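You operate a simulated robot arm through the tools that you are given. There is no shell and no other tool. Be economical: measure what you need, move in short steps, check, and stop when the job is done.

Carry out the task below with a simulated two-armed robot. There is one attempt and no reset: what you move stays moved.

Task
Put the spray head marked one on top of the blue stopper. Take the spray head marked three and put it on the shelf of cart three. Put one of the orange radio modules from the deck of the wash cart on the earthing mat. Take the wiping pad and put it on the grey cover. Any order will do. Set down upright: spray head marked one, spray head marked three.

It is judged by the outcome, as a careful person would: the job done as asked, and still so three seconds after it is handed in. It fails if anything else is knocked over, pushed out of place, dropped, spilled or broken. A push-on lid holds only when it is set on centred and level and pressed home; a screw cap is set on level and turned clockwise until tight.

Robot
Two 6-joint arms with fingered hands on one trunk, on a base that drives. Base frame: it is fixed to the floor where the robot stands at the start and does not move with it; the origin is under the middle of the robot, x ahead of it, y to its left, z up; the surface under the hand at the start is at about z = 0.645. Lengths are in m, angles in degrees, forces in N, time in s.
The left shoulder is at the start at [0.07, 0.168, 1.479], the right one opposite. With the tool pointing down near the work surface each hand reaches from about 0.1 to 0.4 m from the robot's upright axis, wherever it stands, measured 20 degrees to its own side. Places, roughly: blue stopper (6x6x5 cm) [0.3, 2.6, 0.8]; earthing mat (33x24 cm) [-0.66, 2.34, 0.86]; grey cover [0.75, -0.5, 0.75]; orange radio module [0.25, 2.5, 0.75]; shelf of cart three [-1.3, 0, 0.2]; spray head marked one [0.5, 0, 1]; spray head marked three [0.5, 0.25, 1]; wiping pad [2, 2.5, 0.25]. Payload 4 kg a hand.
Tool frame (each hand has its own): the origin (TCP) lies between the finger pads and is the grasp point; the fingertips stand 0.026 m ahead of it; z points along the fingers, y is the line along which they close. The gripper opens to 0.132 m. The gripper's body begins 0.073 m behind the TCP. The gripper is a hand of 3 fingers: y runs from the thumb to the fingers, the wrist lies at [0, 0, -0.224] in the tool frame.
Orientation is told as [roll, pitch, yaw] about the base's x, y, z axes, in that order, counted from this pose: with the fingers straight down and closing along the base's y, the tool's x points along the base's -x, its y along +y and its z along -z.

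Tools
- The arms move only by the tool arm_command. It takes "left_series", "right_series" or both (then of equal length, played together; a hand with none holds still); each is a list of rows, each a list of 6 numbers: the shift along the tool's x, y, z in m, then the turn, a rotation vector about the tool's x, y, z in degrees. In form: [[x, y, z, ax, ay, az], ...]. A call has 1 to 20 rows; each row shifts and turns the commanded pose from where the row before left it, along the tool's axes as they then stand. Each row takes 0.2 s and may step no farther than 0.05 m and 8.6 degrees from the row before; otherwise, the whole call is refused. Where a pose cannot be reached the arm comes as near as it can. A force on the tool above 40 N (or 10 N above the force at the start of the call, whichever is more), or a blocked arm, ends the call early, and 0.2 s more pass. In this call time passes only in rows, and 0.2 s behind the last. It gives the time, the measured TCP pose, the force on the tool (base axes), the opening and the grip force at its end, in the units of the frame above (readings bear some noise), with the torque about the TCP (base axes, N m) and any sound that the robot's microphone picked up, and new pictures: "pictures" is both (left out), scene, wrist or none (wrist: the cameras of the hands that moved).
- Cameras (640 x 400 px; columns grow to the right, rows downward): "scene" is now at [0.1224, -0.0007, 1.6791]; the picture's right is [-0.02, -1.00, 0.00], its down [-0.83, 0.02, -0.56] and it looks along [0.56, -0.01, -0.83] (base axes); focal length 252 px, centre (320, 200). "left" rides on the left gripper at [-0.062, 0.003, -0.092] in its tool frame; the picture's right is [-0.05, -1.00, 0.00], its down [0.83, -0.04, -0.56] and it looks along [0.55, -0.03, 0.83] (tool axes); focal length 230 px, centre (320, 200). "right" rides on the right gripper at [0.062, 0.003, -0.092] in its tool frame; the picture's right is [-0.05, 1.00, 0.00], its down [-0.83, -0.04, -0.56] and it looks along [-0.55, -0.03, 0.83] (tool axes); focal length 230 px, centre (320, 200). There is no depth. A picture from a camera that has moved, and an enlarged one, comes with that camera's place and axes in the base frame and with its lens.
- raise_lower(by): slides the trunk up (or, below 0, down) by that many m; the arms and the scene camera ride with it, the base frame stays. It gives what a move gives, with no picture.
- roll_base(legs): drives the robot by 1 to 6 legs, each [ahead, left, turn to the left] in m, m and degrees, along the robot's own axes; the way and the turn of a leg run together, so that a leg with both is an arc; at most 1.5 m and 180 degrees a leg. The arms and the cameras ride along, it lands a little off, and it stops where it bumps. It gives what a move gives, and a new picture of the scene camera.
- finger_targets(finger1, finger2, thumb_bend, hand): sets how far each is bent, from 0 (flat) to 1 (curled in); at 0.3 the hand is open as for a grip, at 0.7 the pads meet at the TCP. One left out holds its place. A second passes; each finger stops where it meets its share of the squeeze, and holds until it gets a number again. It is the only way to open and close the hand. It gives what a move gives, with no picture; readings hold the bend of each and the force on the fingers (four entries, about 0 where the hand has none), thumb and palm.
- pan_tilt(pan, tilt): turns the head with the scene camera to pan (to the left, within 86 degrees either way) and tilt (down, from -29 to 69), counted from straight ahead of the robot. It gives what a move gives, and a new picture of the scene camera.
- zoom(camera, box): a new picture of the part [left, top, right, bottom] of that camera's present view, enlarged. No time passes.
- finish_job(): hands the job in; it is judged then, once.

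Work in short steps. Places have to be worked out from the pictures, the camera data and where the tool is seen: move nearer, look again, correct. Check each grasp and each placing, and mend what went wrong. You have 165 turns and 260 pictures in all, those below and enlarged ones among them. Open the grippers and draw the arms clear of the work before you hand the job in, unless the task says otherwise; then end with one line.

The tools are called after "Call:" by a JSON object that holds its "method" and its "body". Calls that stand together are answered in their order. arm_command: Moves the arms, as the interface text tells. Its arguments: {"type":"object","properties":{"left_series":{"type":"array","items":{"type":"array","items":{"type":"number"}}},"right_series":{"type":"array","items":{"type":"array","items":{"type":"number"}}},"pictures":{"type":"string","enum":["both","scene","wrist","none"]}},"required":[]} The other tools are called the same way: raise_lower (by) slides the trunk up or down; finger_targets (finger1, finger2, thumb_bend, hand) moves the fingers one by one; roll_base (legs) drives the base; pan_tilt (pan, tilt) turns the head that bears the scene camera; zoom (camera, box) takes an enlarged picture of a part of a camera's view; finish_job () hands the job in.

At the start:

```text
t: 0.0
left_position: [0.5984, 0.163, 1.1377]
left_ee_rot: [0.1, -0.1, 0.0]
left_wrist_force: [0.1, 0.1, -0.2]
left_torque: [0.01, 0.02, 0.02]
left_gripper_width: 0.1319
left_gripper_force: 0.0
left_shape: jaw
left_bend: [0.3, 0.3, 0.3]
left_finger forces: [0.1, 0.1, 0.1, 0.1, 0.0, 0.1]
right_position: [0.5117, -0.3827, 1.0727]
right_ee_rot: [0.0, 0.0, -0.1]
right_wrist_force: [0.4, -0.8, 0.6]
right_torque: [0.02, 0.01, -0.01]
right_gripper_width: 0.1319
right_gripper_force: 0.1
right_shape: jaw
right_bend: [0.3, 0.3, 0.3]
right_finger forces: [0.1, 0.0, 0.1, 0.0, 0.1, 0.0]
trunk travel left (down, up): [-0.925, 0.015]
robot x, y, heading: [-0.0043, -0.0003, 0.3]
head pan, tilt: [-1.1, 56.0]
```

scene: 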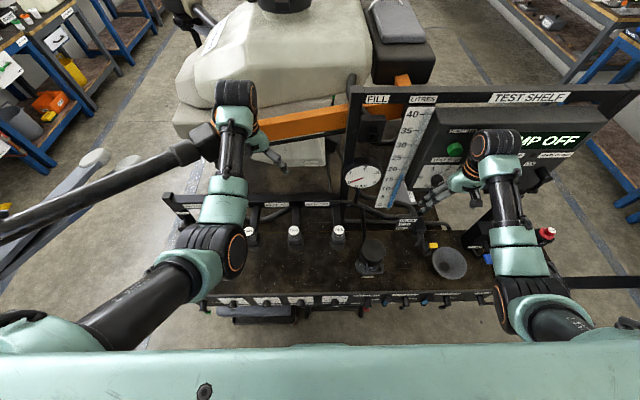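
right: 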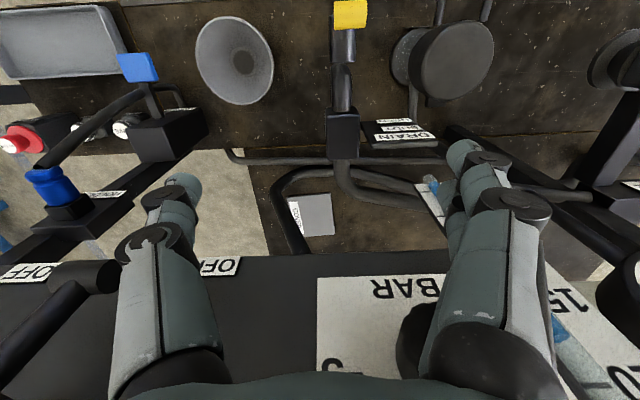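
left: 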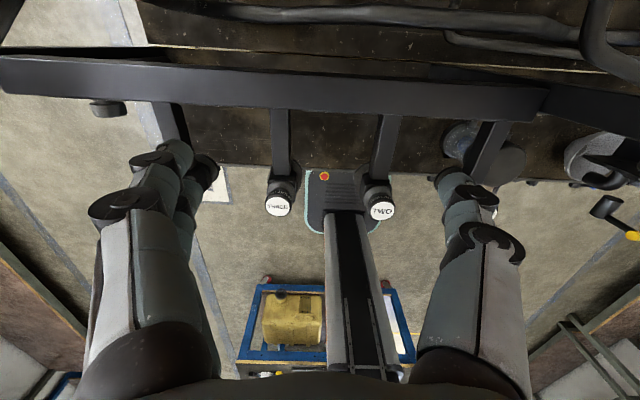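

I'll start by enlarging the scene where the spray heads seem to sit.

Call:
{"method": "zoom", "body": {"camera": "scene", "box": [160, 150, 480, 350]}}

Call:
{"method": "zoom", "body": {"camera": "scene", "box": [320, 60, 640, 260]}}

```text
2.00 times, centred on (320, 250) of scene
camera zoom: at [0.1224, -0.0007, 1.6791], right [-0.02, -1.0, 0.0], down [-0.83, 0.02, -0.56], along [0.56, -0.01, -0.83], focal length 505 px, centre (320, 100)
```

zoom: 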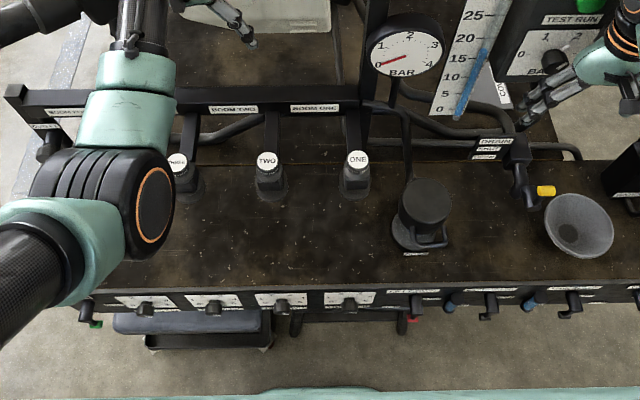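

```text
2.00 times, centred on (480, 160) of scene
camera zoom: at [0.1224, -0.0007, 1.6791], right [-0.02, -1.0, 0.0], down [-0.83, 0.02, -0.56], along [0.56, -0.01, -0.83], focal length 505 px, centre (0, 280)
```

zoom: 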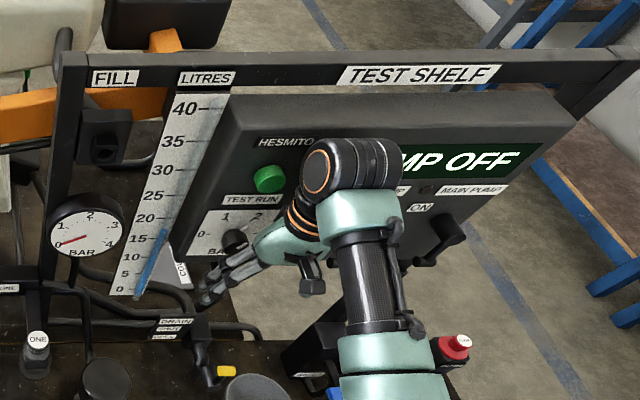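

Spray heads look to sit at around x 0.49, y −0.07/0.08/0.22, z 0.98. I'll enlarge them in both views.

Call:
{"method": "zoom", "body": {"camera": "scene", "box": [230, 190, 390, 290]}}

Call:
{"method": "zoom", "body": {"camera": "left", "box": [220, 80, 480, 242]}}

Call:
{"method": "pan_tilt", "body": {"pan": 70, "tilt": 25}}

Call:
{"method": "pan_tilt", "body": {"pan": 0, "tilt": 20}}

Call:
{"method": "pan_tilt", "body": {"pan": -60, "tilt": 30}}

```text
4.00 times, centred on (310, 240) of scene
camera zoom: at [0.1224, -0.0007, 1.6791], right [-0.02, -1.0, 0.0], down [-0.83, 0.02, -0.56], along [0.56, -0.01, -0.83], focal length 1009 px, centre (360, 40)
```

zoom: 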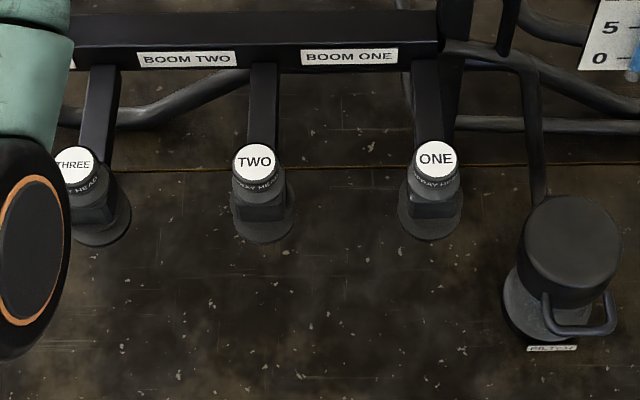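

```text
2.46 times, centred on (350, 161) of left
camera zoom: at [0.6599, 0.1653, 1.2291], right [0.05, -1.0, 0.0], down [-0.83, -0.04, 0.56], along [-0.55, -0.03, -0.83], focal length 566 px, centre (246, 296)
```

zoom: 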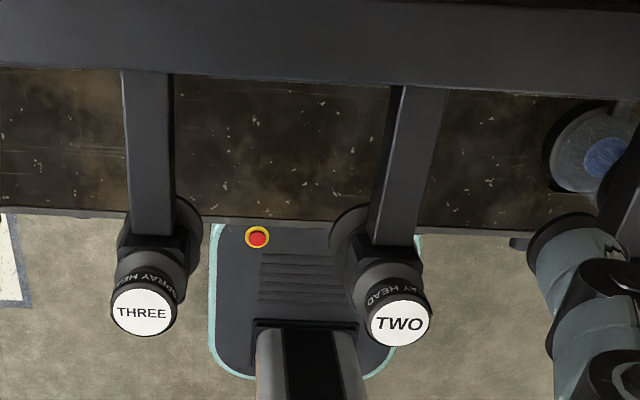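

```text
t: 1.4
left_position: [0.5978, 0.1634, 1.1382]
left_ee_rot: [0.0, 0.0, 0.0]
left_wrist_force: [0.8, -1.0, -0.1]
left_torque: [0.0, 0.02, 0.01]
left_gripper_width: 0.1319
left_gripper_force: 0.0
left_shape: jaw
left_bend: [0.3, 0.3, 0.3]
left_finger forces: [0.0, 0.1, 0.0, 0.0, 0.0, 0.0]
right_position: [0.5133, -0.3831, 1.072]
right_ee_rot: [0.1, 0.1, 0.0]
right_wrist_force: [0.2, 0.1, 0.1]
right_torque: [0.02, -0.02, 0.0]
right_gripper_width: 0.1319
right_gripper_force: 0.2
right_shape: jaw
right_bend: [0.3, 0.3, 0.3]
right_finger forces: [0.0, 0.0, 0.0, 0.0, 0.1, 0.0]
trunk travel left (down, up): [-0.925, 0.015]
robot x, y, heading: [-0.0016, 0.0028, -0.1]
head pan, tilt: [70.0, 25.0]
camera scene: at [0.083, 0.0872, 1.7243], right [0.94, -0.34, 0.0], down [-0.15, -0.4, -0.91], along [0.31, 0.85, -0.42], focal length 252 px, centre (320, 200)
```

scene: 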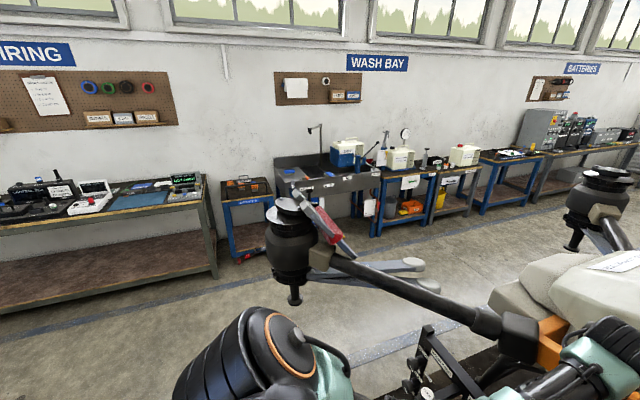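

```text
t: 2.8
left_position: [0.598, 0.1627, 1.1379]
left_ee_rot: [0.0, 0.0, 0.0]
left_wrist_force: [0.6, 0.5, 0.1]
left_torque: [-0.01, 0.01, -0.04]
left_gripper_width: 0.1318
left_gripper_force: 0.1
left_shape: jaw
left_bend: [0.3, 0.3, 0.3]
left_finger forces: [0.1, 0.1, 0.1, 0.1, 0.0, 0.0]
right_position: [0.5124, -0.3819, 1.0734]
right_ee_rot: [0.0, 0.0, -0.1]
right_wrist_force: [0.6, -0.1, -0.6]
right_torque: [0.02, 0.03, -0.01]
right_gripper_width: 0.1318
right_gripper_force: 0.0
right_shape: jaw
right_bend: [0.3, 0.3, 0.3]
right_finger forces: [0.0, 0.1, 0.0, 0.1, 0.1, 0.0]
trunk travel left (down, up): [-0.925, 0.015]
robot x, y, heading: [-0.0028, 0.0015, -0.1]
head pan, tilt: [0.0, 20.0]
camera scene: at [0.1446, 0.0007, 1.7324], right [0.0, -1.0, 0.0], down [-0.34, 0.0, -0.94], along [0.94, 0.0, -0.34], focal length 252 px, centre (320, 200)
```

scene: 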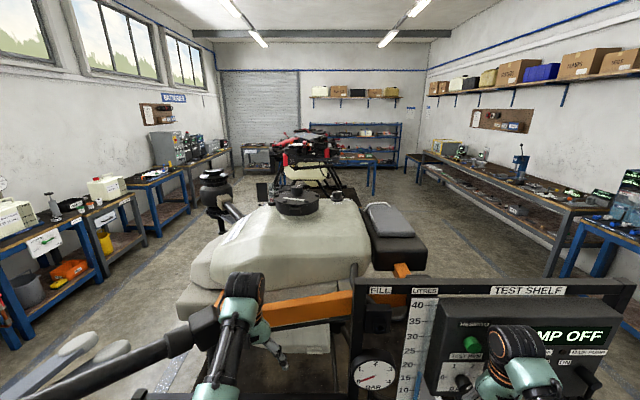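

```text
t: 4.1
left_position: [0.5989, 0.163, 1.138]
left_ee_rot: [0.0, 0.1, 0.0]
left_wrist_force: [0.6, -0.5, 0.0]
left_torque: [0.03, 0.0, 0.02]
left_gripper_width: 0.1319
left_gripper_force: 0.0
left_shape: jaw
left_bend: [0.3, 0.3, 0.3]
left_finger forces: [0.0, 0.1, 0.0, 0.0, 0.1, 0.1]
right_position: [0.5138, -0.3825, 1.0721]
right_ee_rot: [0.0, 0.0, 0.0]
right_wrist_force: [-0.5, 0.1, 0.4]
right_torque: [0.01, 0.0, 0.03]
right_gripper_width: 0.1321
right_gripper_force: 0.0
right_shape: jaw
right_bend: [0.3, 0.3, 0.3]
right_finger forces: [0.0, 0.0, 0.0, 0.0, 0.0, 0.1]
trunk travel left (down, up): [-0.925, 0.015]
robot x, y, heading: [0.0004, -0.0002, 0.1]
head pan, tilt: [-60.0, 30.0]
camera scene: at [0.0967, -0.0777, 1.7164], right [-0.87, -0.5, 0.0], down [-0.25, 0.43, -0.87], along [0.43, -0.75, -0.5], focal length 252 px, centre (320, 200)
```

scene: 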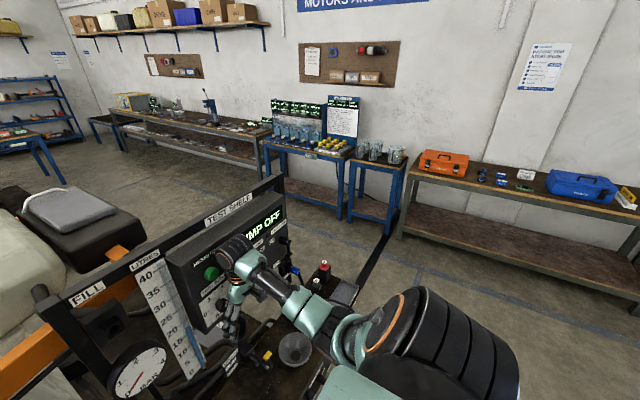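

The heads sit on bracket ends at the rail. I'll bring the right hand (its camera looks ahead) back and over so I can see how they are held, with the head turned to watch.

Call:
{"method": "pan_tilt", "body": {"pan": 0, "tilt": 55}}

Call:
{"method": "arm_command", "body": {"right_series": [[0.045, 0, -0.02, 0, 0, 0], [0.045, 0, -0.03, 0, 0, 0], [0.045, 0, 0, 0, 0, 0], [0, 0.048, 0, 0, 0, 0], [0, 0.048, 0, 0, 0, 0], [0, 0.048, 0, 0, 0, 0], [0, 0.048, 0, 0, 0, 0], [0, 0.048, 0, 0, 0, 0], [0, 0.048, 0, 0, 0, 0]], "pictures": "both"}}

```text
t: 5.4
left_position: [0.5981, 0.1633, 1.1376]
left_ee_rot: [0.0, 0.0, 0.0]
left_wrist_force: [-1.2, 0.1, 0.6]
left_torque: [0.03, 0.03, 0.01]
left_gripper_width: 0.1318
left_gripper_force: 0.0
left_shape: jaw
left_bend: [0.3, 0.3, 0.3]
left_finger forces: [0.1, 0.0, 0.1, 0.1, 0.0, 0.1]
right_position: [0.5119, -0.3828, 1.0732]
right_ee_rot: [-0.1, -0.1, -0.1]
right_wrist_force: [0.3, -0.3, 0.6]
right_torque: [0.0, -0.02, 0.01]
right_gripper_width: 0.132
right_gripper_force: 0.0
right_shape: jaw
right_bend: [0.3, 0.3, 0.3]
right_finger forces: [0.0, 0.0, 0.0, 0.0, 0.1, 0.0]
trunk travel left (down, up): [-0.925, 0.015]
robot x, y, heading: [0.0016, -0.0013, 0.0]
head pan, tilt: [0.0, 55.0]
camera scene: at [0.1235, 0.0005, 1.6804], right [0.0, -1.0, 0.0], down [-0.82, 0.0, -0.57], along [0.57, 0.0, -0.82], focal length 252 px, centre (320, 200)
```

scene: 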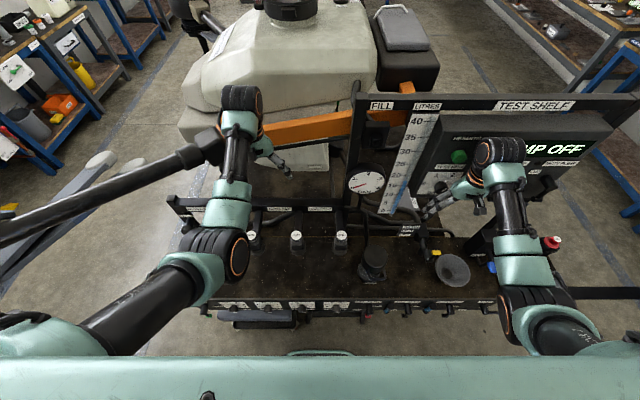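

```text
refused: row 2 steps farther than a row can; nothing moved
```

Row 2 was too long; I'll shorten the steps.

Call:
{"method": "arm_command", "body": {"right_series": [[0.043, 0, -0.02, 0, 0, 0], [0.043, 0, -0.02, 0, 0, 0], [0.043, 0, 0, 0, 0, 0], [0, 0.048, 0, 0, 0, 0], [0, 0.048, 0, 0, 0, 0], [0, 0.048, 0, 0, 0, 0], [0, 0.048, 0, 0, 0, 0], [0, 0.048, 0, 0, 0, 0], [0, 0.048, 0, 0, 0, 0]], "pictures": "both"}}

```text
t: 7.5
left_position: [0.5989, 0.1595, 1.1375]
left_ee_rot: [0.2, 0.0, 0.0]
left_wrist_force: [-0.5, -0.2, 0.3]
left_torque: [0.01, 0.0, 0.04]
left_gripper_width: 0.1319
left_gripper_force: 0.2
left_shape: jaw
left_bend: [0.3, 0.3, 0.3]
left_finger forces: [0.0, 0.0, 0.0, 0.0, 0.0, 0.0]
right_position: [0.3632, -0.2471, 1.0371]
right_ee_rot: [-11.5, -0.2, 1.7]
right_wrist_force: [0.1, -0.3, 0.1]
right_torque: [0.02, -0.02, -0.03]
right_gripper_width: 0.1322
right_gripper_force: 0.1
right_shape: jaw
right_bend: [0.3, 0.3, 0.3]
right_finger forces: [0.0, 0.0, 0.0, 0.0, 0.0, 0.1]
right hand out of reach, approached as far as the arm can: row 4, 5, 6, 7, 9
trunk travel left (down, up): [-0.925, 0.015]
robot x, y, heading: [-0.0024, 0.0045, 0.1]
head pan, tilt: [0.0, 55.0]
stopped in row 9 (right hand): the arm was blocked; the commanded pose is now the measured one
camera scene: at [0.1233, -0.0041, 1.6804], right [0.0, -1.0, 0.0], down [-0.82, 0.0, -0.57], along [0.57, 0.0, -0.82], focal length 252 px, centre (320, 200)
camera right: at [0.3007, -0.2289, 1.1269], right [0.02, 0.98, -0.2], down [0.83, 0.09, 0.56], along [0.56, -0.18, -0.81], focal length 230 px, centre (320, 200)
```

scene: 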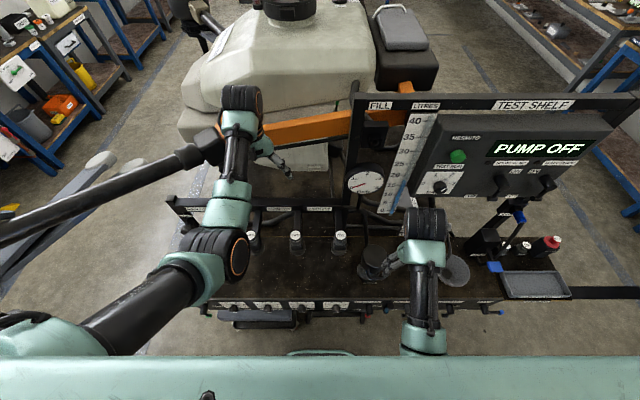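
right: 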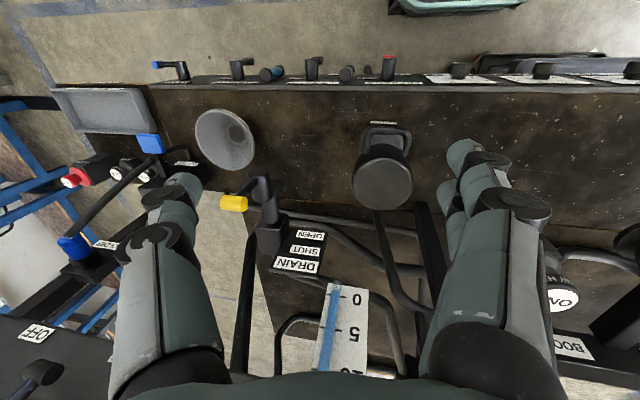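

The arm was blocked that way (joint limits); no contact felt. I'll retract the left hand rearward and up so I can shift the base left instead.

Call:
{"method": "arm_command", "body": {"left_series": [[0.045, 0, -0.015, 0, 0, 0], [0.045, 0, -0.015, 0, 0, 0], [0.045, 0, -0.015, 0, 0, 0], [0.045, 0.02, 0, 0, 0, 0], [0.02, 0.04, 0, 0, 0, 0]], "pictures": "both"}}

```text
t: 8.7
left_position: [0.5407, 0.1801, 1.1527]
left_ee_rot: [1.6, -11.1, 0.5]
left_wrist_force: [0.0, 0.4, 0.4]
left_torque: [-0.01, 0.01, 0.0]
left_gripper_width: 0.132
left_gripper_force: 0.0
left_shape: jaw
left_bend: [0.3, 0.3, 0.3]
left_finger forces: [0.0, 0.1, 0.1, 0.1, 0.1, 0.1]
left hand out of reach, approached as far as the arm can: row 1, 2, 3, 4, 5
right_position: [0.3613, -0.2458, 1.0373]
right_ee_rot: [-11.6, -0.3, 1.7]
right_wrist_force: [-0.3, 0.9, -0.7]
right_torque: [0.01, 0.0, 0.01]
right_gripper_width: 0.1321
right_gripper_force: 0.1
right_shape: jaw
right_bend: [0.3, 0.3, 0.3]
right_finger forces: [0.0, 0.1, 0.0, 0.1, 0.0, 0.0]
trunk travel left (down, up): [-0.925, 0.015]
robot x, y, heading: [-0.0014, 0.0012, 0.0]
head pan, tilt: [0.0, 55.0]
stopped in row 5 (left hand): the arm was blocked; the commanded pose is now the measured one
camera scene: at [0.1226, 0.0015, 1.6804], right [0.0, -1.0, 0.0], down [-0.82, 0.0, -0.57], along [0.57, 0.0, -0.82], focal length 252 px, centre (320, 200)
camera left: at [0.5849, 0.1795, 1.2542], right [0.07, -1.0, -0.02], down [-0.92, -0.07, 0.38], along [-0.38, -0.01, -0.92], focal length 230 px, centre (320, 200)
```

scene: 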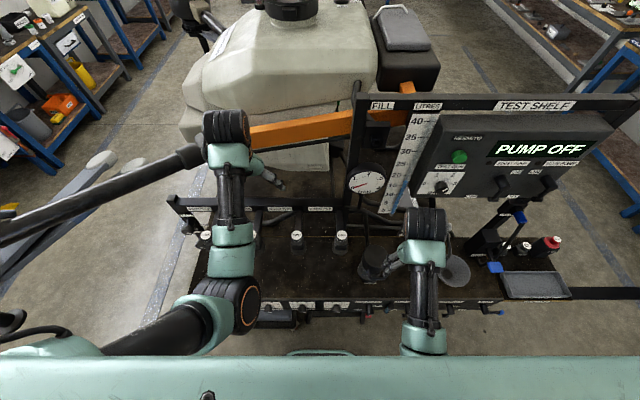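
left: 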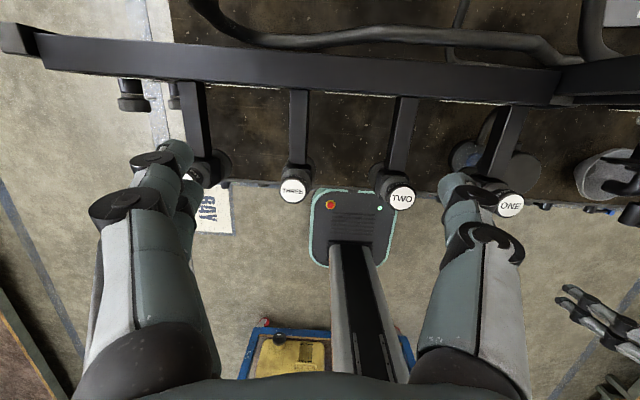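

Close in the arms have little room, so I'll back the robot a bit and shift left, so head three falls to the left hand and head one to the right.

Call:
{"method": "roll_base", "body": {"legs": [[-0.13, 0, 0], [0, 0.07, 0]]}}

```text
t: 10.6
left_position: [0.4135, 0.2405, 1.1519]
left_ee_rot: [2.0, -10.8, 0.2]
left_wrist_force: [-0.1, -0.7, -0.1]
left_torque: [0.05, 0.01, 0.02]
left_gripper_width: 0.1318
left_gripper_force: 0.0
left_shape: jaw
left_bend: [0.3, 0.3, 0.3]
left_finger forces: [0.0, 0.0, 0.0, 0.1, 0.0, 0.0]
right_position: [0.2324, -0.1829, 1.0352]
right_ee_rot: [-11.3, -0.2, 1.6]
right_wrist_force: [0.5, -0.1, -0.1]
right_torque: [0.05, 0.0, 0.01]
right_gripper_width: 0.132
right_gripper_force: 0.1
right_shape: jaw
right_bend: [0.3, 0.3, 0.3]
right_finger forces: [0.0, 0.0, 0.0, 0.1, 0.0, 0.1]
trunk travel left (down, up): [-0.925, 0.015]
robot x, y, heading: [-0.1264, 0.0706, -0.2]
head pan, tilt: [0.0, 55.0]
camera scene: at [-0.0055, 0.06, 1.6802], right [0.0, -1.0, -0.01], down [-0.82, 0.01, -0.57], along [0.57, 0.0, -0.82], focal length 252 px, centre (320, 200)
```

scene: 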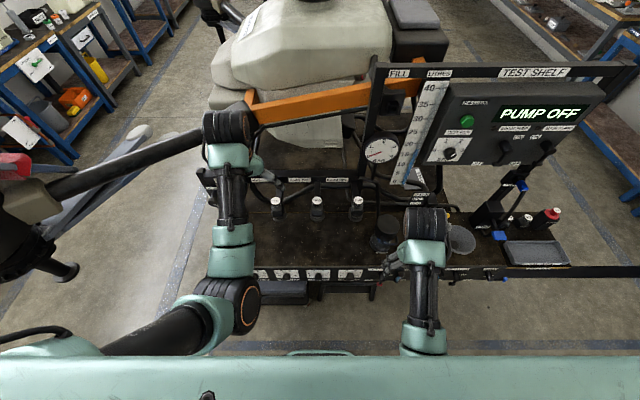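

Now straighten the right hand and bring it forward to look at head one.

Call:
{"method": "arm_command", "body": {"right_series": [[-0.045, 0, 0, -5.7, 0, 0], [-0.045, 0, -0.02, -5.7, 0, 0], [-0.045, 0.02, 0, 0, 0, 0], [0, 0.045, 0, 0, 0, 0]], "pictures": "both"}}

```text
t: 11.6
left_position: [0.4124, 0.2516, 1.1524]
left_ee_rot: [1.3, -11.0, 0.4]
left_wrist_force: [0.4, -0.3, 0.6]
left_torque: [-0.05, -0.06, 0.0]
left_gripper_width: 0.1317
left_gripper_force: 0.0
left_shape: jaw
left_bend: [0.3, 0.3, 0.3]
left_finger forces: [0.1, 0.0, 0.1, 0.1, 0.1, 0.0]
right_position: [0.3654, -0.1066, 1.0588]
right_ee_rot: [-1.1, -0.3, 1.4]
right_wrist_force: [0.2, 0.7, -0.5]
right_torque: [-0.03, 0.01, 0.02]
right_gripper_width: 0.132
right_gripper_force: 0.0
right_shape: jaw
right_bend: [0.3, 0.3, 0.3]
right_finger forces: [0.0, 0.0, 0.0, 0.0, 0.0, 0.0]
trunk travel left (down, up): [-0.925, 0.015]
robot x, y, heading: [-0.1326, 0.0694, -0.2]
head pan, tilt: [0.0, 55.0]
camera scene: at [-0.0082, 0.076, 1.6804], right [0.0, -1.0, 0.0], down [-0.82, 0.0, -0.57], along [0.57, 0.0, -0.82], focal length 252 px, centre (320, 200)
camera right: at [0.3037, -0.1032, 1.1502], right [0.03, 1.0, -0.02], down [0.83, -0.01, 0.56], along [0.56, -0.03, -0.83], focal length 230 px, centre (320, 200)
```

scene: 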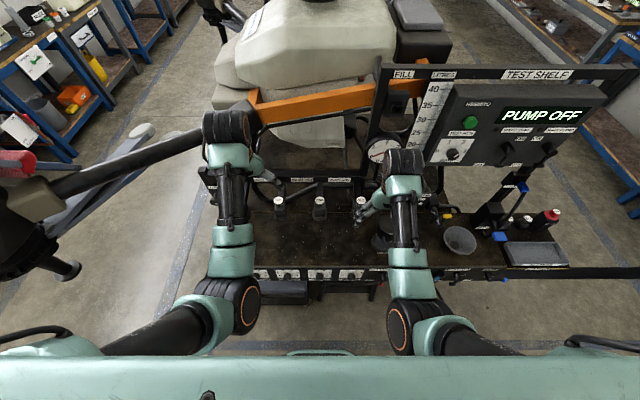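
right: 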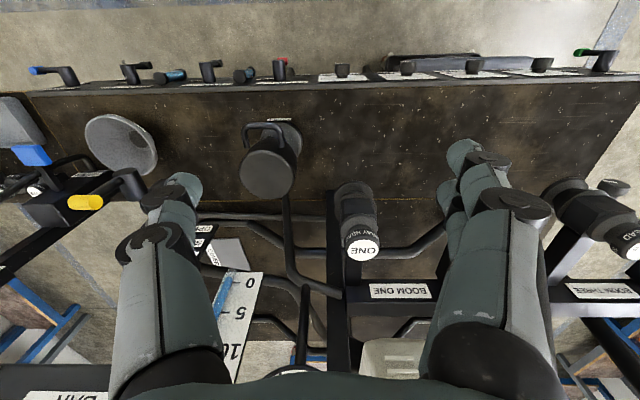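

Head one is seen at about (0.485, −0.068), label top z≈0.98. I'll enlarge it to see how it is held.

Call:
{"method": "zoom", "body": {"camera": "right", "box": [290, 150, 450, 310]}}

Call:
{"method": "zoom", "body": {"camera": "scene", "box": [250, 170, 410, 270]}}

```text
2.50 times, centred on (370, 230) of right
camera zoom: at [0.3037, -0.1032, 1.1502], right [0.03, 1.0, -0.02], down [0.83, -0.01, 0.56], along [0.56, -0.03, -0.83], focal length 575 px, centre (195, 125)
```

zoom: 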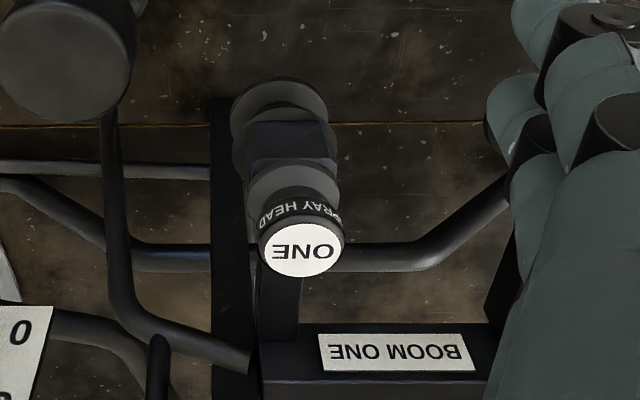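

```text
4.00 times, centred on (330, 220) of scene
camera zoom: at [-0.0082, 0.076, 1.6804], right [0.0, -1.0, 0.0], down [-0.82, 0.0, -0.57], along [0.57, 0.0, -0.82], focal length 1009 px, centre (280, 120)
```

zoom: 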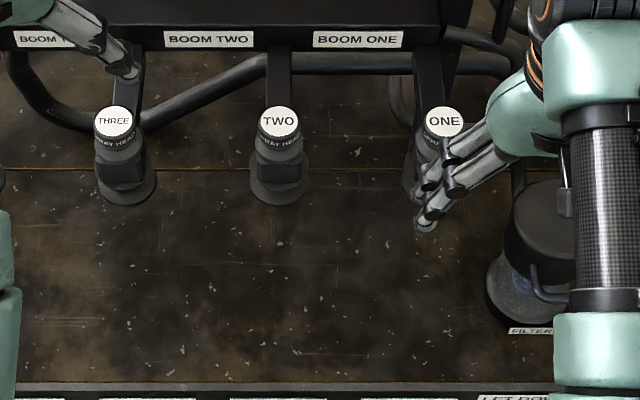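

To see how a head is held I'll lower the right hand in front of it and tip the camera nearly level.

Call:
{"method": "arm_command", "body": {"right_series": [[0, 0, 0.022, 0, -8, 0], [0.003, 0, 0.022, 0, -8, 0], [0.006, 0, 0.021, 0, -8, 0], [0.009, 0, 0.02, 0, -8, 0], [0.012, 0, 0.019, 0, -8, 0]], "pictures": "wrist"}}

```text
t: 12.8
left_position: [0.4104, 0.2489, 1.1529]
left_ee_rot: [1.5, -11.1, 0.4]
left_wrist_force: [-0.3, 0.3, -0.4]
left_torque: [-0.02, -0.02, -0.01]
left_gripper_width: 0.1316
left_gripper_force: 0.1
left_shape: jaw
left_bend: [0.3, 0.3, 0.3]
left_finger forces: [0.0, 0.1, 0.0, 0.1, 0.1, 0.0]
right_position: [0.3626, -0.104, 0.9473]
right_ee_rot: [-0.1, -40.3, 1.6]
right_wrist_force: [-0.1, 0.5, 0.3]
right_torque: [0.01, -0.02, 0.0]
right_gripper_width: 0.1321
right_gripper_force: 0.0
right_shape: jaw
right_bend: [0.3, 0.3, 0.3]
right_finger forces: [0.0, 0.0, 0.0, 0.0, 0.1, 0.0]
trunk travel left (down, up): [-0.925, 0.015]
robot x, y, heading: [-0.1302, 0.0699, -0.4]
head pan, tilt: [0.0, 55.0]
camera right: at [0.2574, -0.1035, 0.9781], right [0.01, 1.0, 0.03], down [0.28, -0.03, 0.96], along [0.96, 0.0, -0.28], focal length 230 px, centre (320, 200)
```

right: 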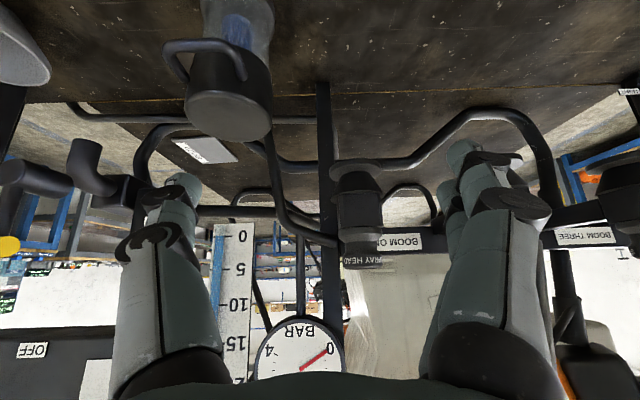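

Call:
{"method": "zoom", "body": {"camera": "right", "box": [300, 140, 440, 280]}}

```text
2.86 times, centred on (370, 210) of right
camera zoom: at [0.2574, -0.1035, 0.9781], right [0.01, 1.0, 0.03], down [0.28, -0.03, 0.96], along [0.96, 0.0, -0.28], focal length 657 px, centre (177, 171)
```

zoom: 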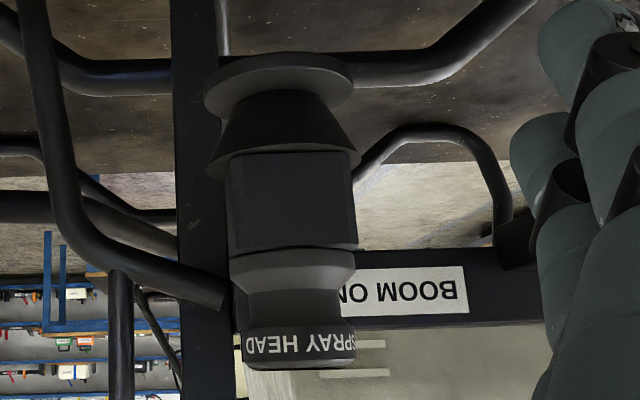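

Bracket block spans z≈0.912–0.943; the cap and neck stand above it up to 0.98. I'll straighten the hand, go above head one and look down on it.

Call:
{"method": "arm_command", "body": {"right_series": [[-0.014, 0, -0.017, 0, 8, 0], [-0.012, 0, -0.019, 0, 8, 0], [-0.009, 0, -0.02, 0, 8, 0], [-0.006, 0, -0.021, 0, 8, 0], [-0.003, 0, -0.022, 0, 8.3, 0], [-0.04, 0.012, 0, 0, 0, -0.8], [-0.04, 0.012, 0, 0, 0, -0.8], [-0.04, 0.012, 0, 0, 0, 0]], "pictures": "both"}}

```text
t: 14.6
left_position: [0.4133, 0.2473, 1.1513]
left_ee_rot: [1.6, -10.9, 0.4]
left_wrist_force: [-0.7, -0.1, -0.4]
left_torque: [-0.01, 0.0, 0.01]
left_gripper_width: 0.1321
left_gripper_force: 0.0
left_shape: jaw
left_bend: [0.3, 0.3, 0.3]
left_finger forces: [0.0, 0.0, 0.1, 0.0, 0.1, 0.1]
right_position: [0.4829, -0.0629, 1.0563]
right_ee_rot: [-0.3, 0.2, 3.1]
right_wrist_force: [0.5, -0.7, -0.1]
right_torque: [0.03, 0.03, -0.02]
right_gripper_width: 0.1322
right_gripper_force: 0.1
right_shape: jaw
right_bend: [0.3, 0.3, 0.3]
right_finger forces: [0.0, 0.0, 0.1, 0.0, 0.1, 0.0]
trunk travel left (down, up): [-0.925, 0.015]
robot x, y, heading: [-0.129, 0.0695, -0.2]
head pan, tilt: [0.0, 55.0]
camera scene: at [-0.0051, 0.0709, 1.6801], right [0.0, -1.0, 0.0], down [-0.82, 0.0, -0.57], along [0.57, 0.0, -0.82], focal length 252 px, centre (320, 200)
camera right: at [0.4227, -0.0623, 1.1489], right [0.0, 1.0, -0.01], down [0.83, 0.01, 0.55], along [0.55, 0.0, -0.83], focal length 230 px, centre (320, 200)
```

scene: 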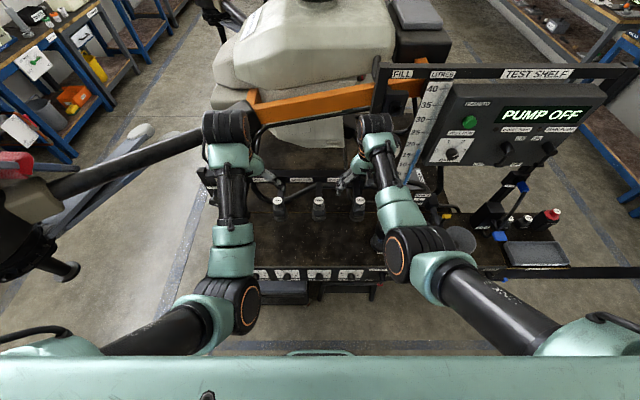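
right: 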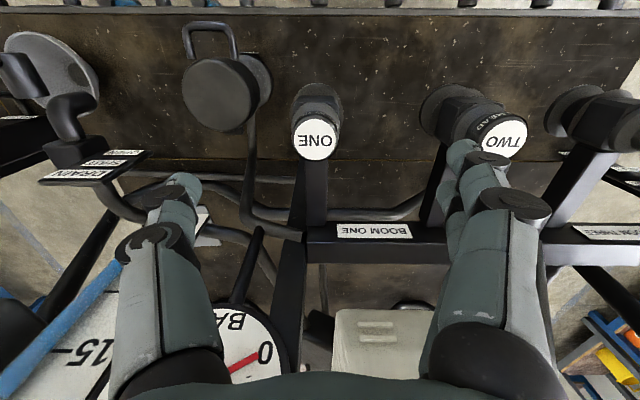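

Head one's centre comes out at (0.480, −0.067). I'll narrow the hand a bit to stay clear of head two, then descend to z≈0.974.

Call:
{"method": "finger_targets", "body": {"hand": "right", "finger1": 0.42, "finger2": 0.42, "thumb_bend": 0.42}}

Call:
{"method": "arm_command", "body": {"right_series": [[0.003, -0.004, 0.02, 0, 0, 3.1], [0, 0, 0.03, 0, 0, 0], [0, 0, 0.032, 0, 0, 0]], "pictures": "wrist"}}

```text
t: 15.6
left_position: [0.4109, 0.2483, 1.1523]
left_ee_rot: [1.5, -11.0, 0.5]
left_wrist_force: [-0.7, 0.6, -0.1]
left_torque: [-0.02, -0.01, 0.02]
left_gripper_width: 0.1318
left_gripper_force: 0.1
left_shape: jaw
left_bend: [0.3, 0.3, 0.3]
left_finger forces: [0.0, 0.0, 0.1, 0.0, 0.0, 0.1]
right_position: [0.4813, -0.064, 1.0562]
right_ee_rot: [-0.3, 0.1, 3.2]
right_wrist_force: [-0.4, -0.1, -0.1]
right_torque: [-0.01, -0.02, 0.0]
right_gripper_width: 0.0955
right_gripper_force: 0.0
right_shape: fingers
right_bend: [0.42, 0.42, 0.42]
right_finger forces: [0.1, 0.1, 0.0, 0.1, 0.1, 0.0]
trunk travel left (down, up): [-0.925, 0.015]
robot x, y, heading: [-0.1303, 0.0724, -0.1]
head pan, tilt: [0.0, 55.0]
```

```text
t: 16.4
left_position: [0.4122, 0.247, 1.1516]
left_ee_rot: [1.6, -10.8, 0.5]
left_wrist_force: [-0.5, -0.1, 0.4]
left_torque: [0.02, 0.02, -0.02]
left_gripper_width: 0.1316
left_gripper_force: 0.1
left_shape: jaw
left_bend: [0.3, 0.3, 0.3]
left_finger forces: [0.0, 0.0, 0.0, 0.0, 0.0, 0.0]
right_position: [0.4804, -0.0696, 0.9747]
right_ee_rot: [-0.3, 0.2, 0.1]
right_wrist_force: [0.7, 0.2, -0.6]
right_torque: [0.0, -0.01, -0.01]
right_gripper_width: 0.0956
right_gripper_force: 0.0
right_shape: fingers
right_bend: [0.42, 0.42, 0.42]
right_finger forces: [0.0, 0.0, 0.1, 0.0, 0.0, 0.0]
trunk travel left (down, up): [-0.925, 0.015]
robot x, y, heading: [-0.1251, 0.0711, -0.0]
head pan, tilt: [0.0, 55.0]
camera right: at [0.4202, -0.0664, 1.0681], right [0.05, 1.0, -0.01], down [0.83, -0.04, 0.55], along [0.55, -0.03, -0.83], focal length 230 px, centre (320, 200)
```

right: 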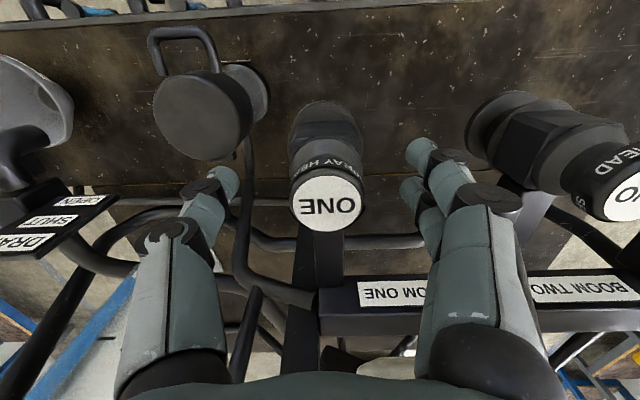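

The head is centred between the fingers. Close.

Call:
{"method": "finger_targets", "body": {"hand": "right", "finger1": 0.68, "finger2": 0.68, "thumb_bend": 0.68}}

Call:
{"method": "arm_command", "body": {"right_series": [[0, 0, -0.01, 0, 0, 0], [0, 0, -0.01, 0, 0, 0]], "pictures": "wrist"}}

```text
t: 17.4
left_position: [0.4121, 0.2489, 1.1516]
left_ee_rot: [1.6, -10.9, 0.3]
left_wrist_force: [-0.6, -0.1, 0.1]
left_torque: [0.03, -0.01, -0.01]
left_gripper_width: 0.1319
left_gripper_force: 0.0
left_shape: jaw
left_bend: [0.3, 0.3, 0.3]
left_finger forces: [0.1, 0.0, 0.0, 0.0, 0.1, 0.1]
right_position: [0.4797, -0.0698, 0.9745]
right_ee_rot: [-0.3, 0.0, 0.1]
right_wrist_force: [-0.9, 1.9, 0.9]
right_torque: [0.04, -0.01, 0.02]
right_gripper_width: 0.0364
right_gripper_force: 11.2
right_shape: fingers
right_bend: [0.6, 0.6, 0.63]
right_finger forces: [6.6, 6.4, 0.2, 0.0, 10.4, 0.0]
trunk travel left (down, up): [-0.925, 0.015]
robot x, y, heading: [-0.1299, 0.0723, -0.1]
head pan, tilt: [0.0, 55.0]
```

```text
t: 18.0
left_position: [0.4126, 0.2472, 1.1518]
left_ee_rot: [1.7, -11.0, 0.4]
left_wrist_force: [-0.3, 0.4, -0.2]
left_torque: [-0.02, 0.0, -0.01]
left_gripper_width: 0.132
left_gripper_force: 0.1
left_shape: jaw
left_bend: [0.3, 0.3, 0.3]
left_finger forces: [0.1, 0.0, 0.0, 0.0, 0.0, 0.0]
right_position: [0.4789, -0.0688, 0.9954]
right_ee_rot: [-0.4, 0.1, 0.1]
right_wrist_force: [-0.3, 0.4, -0.7]
right_torque: [-0.04, -0.01, 0.03]
right_gripper_width: 0.0346
right_gripper_force: 10.9
right_shape: fingers
right_bend: [0.61, 0.61, 0.64]
right_finger forces: [5.5, 5.4, 0.0, 0.1, 10.8, 0.0]
trunk travel left (down, up): [-0.925, 0.015]
robot x, y, heading: [-0.1311, 0.0716, -0.2]
head pan, tilt: [0.0, 55.0]
camera right: at [0.4183, -0.0658, 1.0883], right [0.05, 1.0, -0.01], down [0.83, -0.04, 0.55], along [0.55, -0.03, -0.83], focal length 230 px, centre (320, 200)
```

right: 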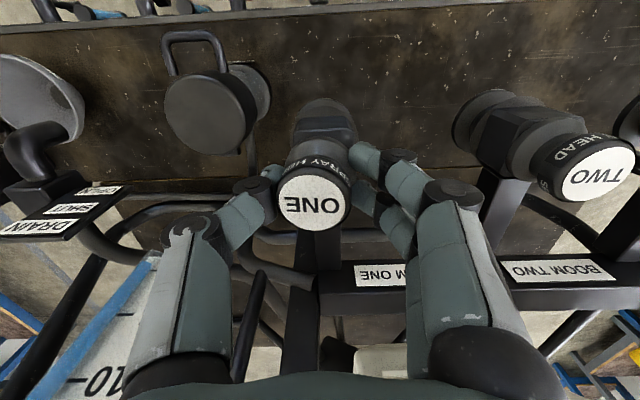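

The label keeps its size while the hand rose 2 cm, so the head is coming up. Lift further and look.

Call:
{"method": "arm_command", "body": {"right_series": [[0, 0, -0.03, 0, 0, 0], [0, 0, -0.04, 0, 0, 0], [0.04, 0, 0, 0, 0, 0], [0.04, 0, 0, 0, 0, 0]], "pictures": "both"}}

```text
t: 19.2
left_position: [0.4129, 0.2475, 1.1519]
left_ee_rot: [1.6, -10.9, 0.4]
left_wrist_force: [0.1, 0.1, -1.6]
left_torque: [-0.03, 0.0, 0.01]
left_gripper_width: 0.1319
left_gripper_force: 0.1
left_shape: jaw
left_bend: [0.3, 0.3, 0.3]
left_finger forces: [0.1, 0.0, 0.0, 0.0, 0.0, 0.0]
right_position: [0.4148, -0.0882, 1.081]
right_ee_rot: [-2.1, -2.0, -0.6]
right_wrist_force: [0.6, -0.2, -0.2]
right_torque: [0.01, -0.01, -0.02]
right_gripper_width: 0.0346
right_gripper_force: 11.8
right_shape: fingers
right_bend: [0.61, 0.61, 0.64]
right_finger forces: [5.7, 5.4, 0.1, 0.1, 11.0, 0.1]
trunk travel left (down, up): [-0.925, 0.015]
robot x, y, heading: [-0.1321, 0.0682, 0.1]
head pan, tilt: [0.0, 55.0]
stopped in row 4 (right hand): the arm was blocked; the commanded pose is now the measured one
camera scene: at [-0.0054, 0.0702, 1.6802], right [0.0, -1.0, 0.0], down [-0.82, 0.0, -0.57], along [0.57, 0.0, -0.82], focal length 252 px, centre (320, 200)
camera right: at [0.3508, -0.0806, 1.1712], right [0.06, 1.0, -0.03], down [0.81, -0.03, 0.58], along [0.58, -0.06, -0.81], focal length 230 px, centre (320, 200)
```

scene: 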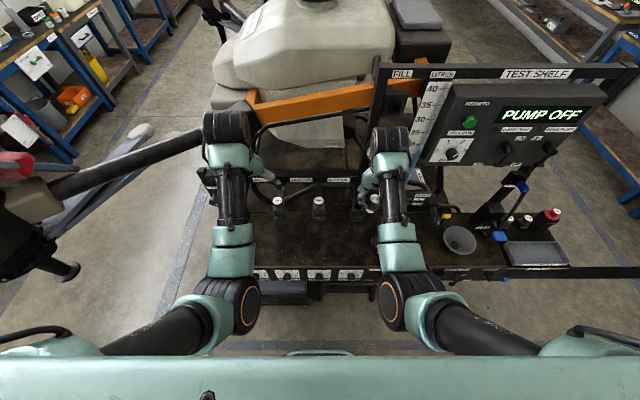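
right: 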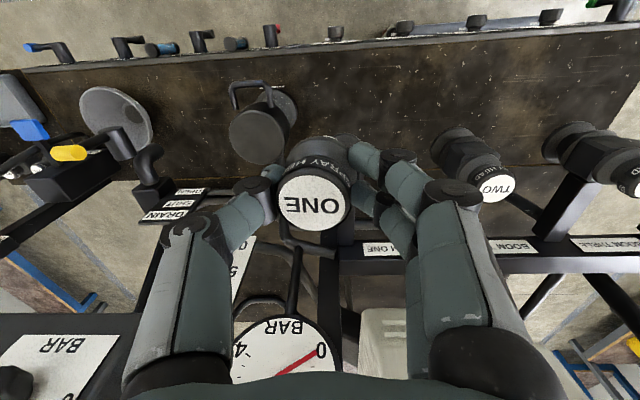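

Head one is in the hand. Let me check what remained at the bracket.

Call:
{"method": "zoom", "body": {"camera": "scene", "box": [260, 150, 440, 262]}}

Call:
{"method": "zoom", "body": {"camera": "right", "box": [240, 110, 400, 270]}}

```text
3.56 times, centred on (350, 206) of scene
camera zoom: at [-0.0054, 0.0702, 1.6802], right [0.0, -1.0, 0.0], down [-0.82, 0.0, -0.57], along [0.57, 0.0, -0.82], focal length 897 px, centre (213, 179)
```

zoom: 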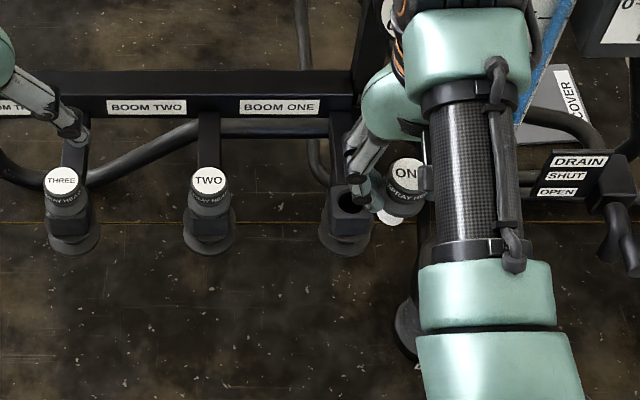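

```text
2.50 times, centred on (320, 190) of right
camera zoom: at [0.3508, -0.0806, 1.1712], right [0.06, 1.0, -0.03], down [0.81, -0.03, 0.58], along [0.58, -0.06, -0.81], focal length 575 px, centre (320, 225)
```

zoom: 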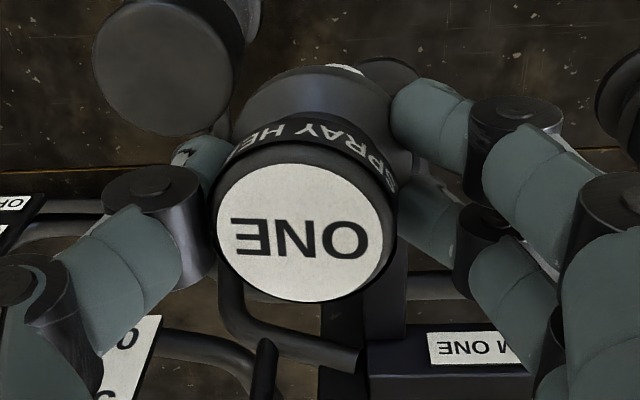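

The heads sit in sockets and just lift out. Now the left hand: straighten it and bring it above head three at about (0.48, 0.2135).

Call:
{"method": "finger_targets", "body": {"hand": "left", "finger1": 0.42, "finger2": 0.42, "thumb_bend": 0.42}}

Call:
{"method": "arm_command", "body": {"left_series": [[0, 0, 0.02, 0, 5.5, 0], [0, 0, 0.02, 0, 5.5, 0], [-0.035, -0.017, 0.025, 0, 0, 0], [-0.028, -0.016, 0.025, 0, 0, 0]], "pictures": "wrist"}}

```text
t: 20.2
left_position: [0.4115, 0.2483, 1.1504]
left_ee_rot: [1.6, -11.1, 0.3]
left_wrist_force: [-0.5, 0.1, -0.4]
left_torque: [0.02, 0.01, 0.0]
left_gripper_width: 0.0954
left_gripper_force: 0.1
left_shape: fingers
left_bend: [0.42, 0.42, 0.42]
left_finger forces: [0.1, 0.0, 0.0, 0.0, 0.0, 0.0]
right_position: [0.4128, -0.0876, 1.0805]
right_ee_rot: [-1.9, -2.0, -0.6]
right_wrist_force: [0.7, -0.6, -0.7]
right_torque: [0.01, -0.02, 0.03]
right_gripper_width: 0.0347
right_gripper_force: 11.7
right_shape: fingers
right_bend: [0.61, 0.61, 0.64]
right_finger forces: [5.7, 5.5, 0.0, 0.0, 11.0, 0.0]
trunk travel left (down, up): [-0.925, 0.015]
robot x, y, heading: [-0.1292, 0.0724, -0.0]
head pan, tilt: [0.0, 55.0]
```

```text
t: 21.2
left_position: [0.487, 0.2173, 1.0542]
left_ee_rot: [1.7, 0.2, 0.7]
left_wrist_force: [0.6, 0.3, -0.3]
left_torque: [0.01, 0.03, 0.0]
left_gripper_width: 0.0954
left_gripper_force: 0.0
left_shape: fingers
left_bend: [0.42, 0.42, 0.42]
left_finger forces: [0.0, 0.0, 0.1, 0.0, 0.0, 0.0]
left hand out of reach, approached as far as the arm can: row 1, 2
right_position: [0.4144, -0.0882, 1.0802]
right_ee_rot: [-2.1, -1.9, -0.6]
right_wrist_force: [-0.3, -0.1, -1.7]
right_torque: [0.04, 0.01, -0.01]
right_gripper_width: 0.0344
right_gripper_force: 10.7
right_shape: fingers
right_bend: [0.61, 0.61, 0.64]
right_finger forces: [5.6, 5.4, 0.1, 0.0, 11.0, 0.1]
trunk travel left (down, up): [-0.925, 0.015]
robot x, y, heading: [-0.1311, 0.071, -0.2]
head pan, tilt: [0.0, 55.0]
camera left: at [0.5486, 0.2178, 1.146], right [0.06, -1.0, -0.03], down [-0.83, -0.07, 0.55], along [-0.56, -0.01, -0.83], focal length 230 px, centre (320, 200)
```

left: 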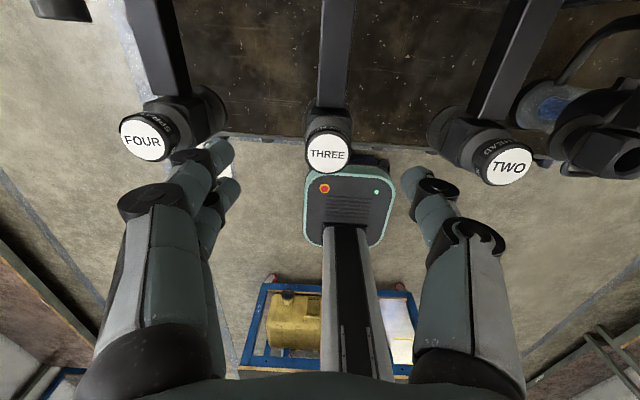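

Head three's centre comes to (0.479, 0.212). Correct, level the hand, descend and look.

Call:
{"method": "arm_command", "body": {"left_series": [[0.008, -0.005, 0.02, 1.7, 0, 0.7], [0, 0, 0.03, 0, 0, 0], [0, 0, 0.03, 0, 0, 0]], "pictures": "wrist"}}

```text
t: 22.0
left_position: [0.4785, 0.2128, 0.9735]
left_ee_rot: [-0.1, 0.0, 0.0]
left_wrist_force: [0.0, -0.8, -0.1]
left_torque: [-0.04, 0.0, 0.01]
left_gripper_width: 0.0953
left_gripper_force: 0.0
left_shape: fingers
left_bend: [0.42, 0.42, 0.42]
left_finger forces: [0.1, 0.0, 0.0, 0.0, 0.1, 0.1]
right_position: [0.4134, -0.0893, 1.0799]
right_ee_rot: [-1.9, -1.9, -0.5]
right_wrist_force: [0.8, -0.3, 0.5]
right_torque: [0.0, -0.02, 0.01]
right_gripper_width: 0.0345
right_gripper_force: 11.0
right_shape: fingers
right_bend: [0.61, 0.61, 0.64]
right_finger forces: [5.5, 5.4, 0.0, 0.0, 11.0, 0.0]
trunk travel left (down, up): [-0.925, 0.015]
robot x, y, heading: [-0.13, 0.0691, -0.4]
head pan, tilt: [0.0, 55.0]
camera left: at [0.54, 0.2152, 1.0649], right [0.05, -1.0, 0.0], down [-0.83, -0.04, 0.56], along [-0.55, -0.03, -0.83], focal length 230 px, centre (320, 200)
```

left: 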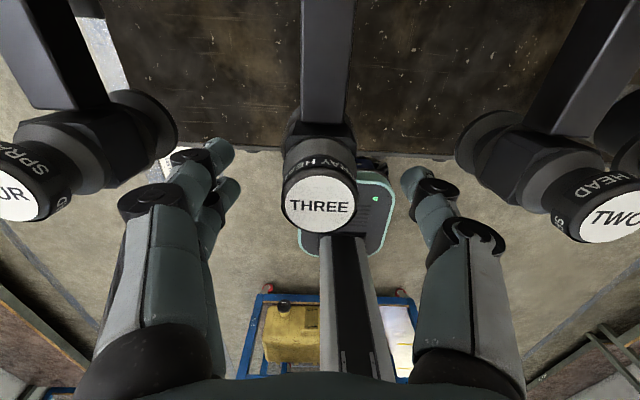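

Centred. Close and lift slightly.

Call:
{"method": "finger_targets", "body": {"hand": "left", "finger1": 0.68, "finger2": 0.68, "thumb_bend": 0.68}}

Call:
{"method": "arm_command", "body": {"left_series": [[0, 0, -0.015, 0, 0, 0], [0, 0, -0.025, 0, 0, 0], [0, 0, -0.035, 0, 0, 0]], "pictures": "both"}}

```text
t: 23.0
left_position: [0.4793, 0.2126, 0.9747]
left_ee_rot: [-0.2, 0.1, 0.1]
left_wrist_force: [-0.8, 0.8, -0.2]
left_torque: [0.03, 0.01, -0.01]
left_gripper_width: 0.0371
left_gripper_force: 10.9
left_shape: fingers
left_bend: [0.6, 0.61, 0.63]
left_finger forces: [6.3, 5.7, 0.0, 0.0, 11.0, 0.0]
right_position: [0.4138, -0.0865, 1.0813]
right_ee_rot: [-2.1, -1.9, -0.6]
right_wrist_force: [0.2, 0.3, -0.2]
right_torque: [-0.01, 0.01, 0.02]
right_gripper_width: 0.0345
right_gripper_force: 10.7
right_shape: fingers
right_bend: [0.61, 0.61, 0.64]
right_finger forces: [5.6, 5.4, 0.1, 0.1, 11.0, 0.0]
trunk travel left (down, up): [-0.925, 0.015]
robot x, y, heading: [-0.1309, 0.0699, 0.0]
head pan, tilt: [0.0, 55.0]
```

```text
t: 23.8
left_position: [0.4774, 0.2117, 1.0489]
left_ee_rot: [-0.1, 0.2, 0.0]
left_wrist_force: [-0.6, -0.3, 0.5]
left_torque: [0.01, -0.02, -0.01]
left_gripper_width: 0.0372
left_gripper_force: 12.0
left_shape: fingers
left_bend: [0.6, 0.61, 0.63]
left_finger forces: [6.3, 5.3, 0.1, 0.0, 10.9, 0.0]
right_position: [0.4128, -0.0875, 1.0799]
right_ee_rot: [-2.0, -1.9, -0.6]
right_wrist_force: [0.4, 0.1, -0.8]
right_torque: [0.02, -0.01, -0.03]
right_gripper_width: 0.0346
right_gripper_force: 11.0
right_shape: fingers
right_bend: [0.61, 0.61, 0.64]
right_finger forces: [5.6, 5.4, 0.1, 0.0, 11.1, 0.1]
trunk travel left (down, up): [-0.925, 0.015]
robot x, y, heading: [-0.1309, 0.0702, -0.3]
head pan, tilt: [0.0, 55.0]
camera scene: at [-0.0073, 0.0704, 1.6803], right [0.0, -1.0, 0.0], down [-0.82, 0.0, -0.57], along [0.57, 0.0, -0.82], focal length 252 px, centre (320, 200)
camera left: at [0.5391, 0.2142, 1.1403], right [0.05, -1.0, 0.0], down [-0.83, -0.04, 0.56], along [-0.56, -0.03, -0.83], focal length 230 px, centre (320, 200)
```

scene: 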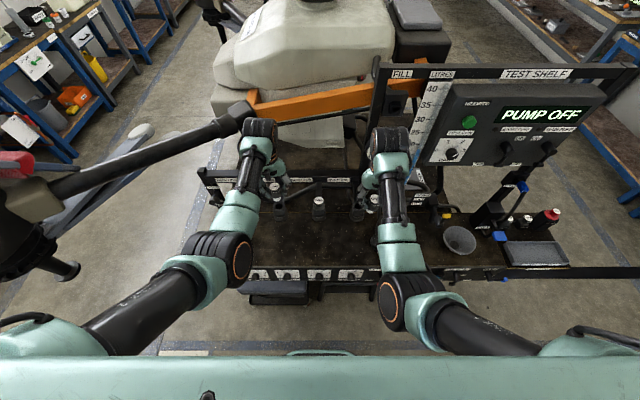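
left: 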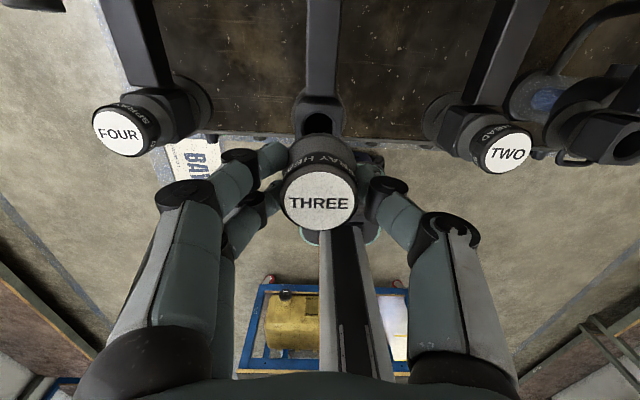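

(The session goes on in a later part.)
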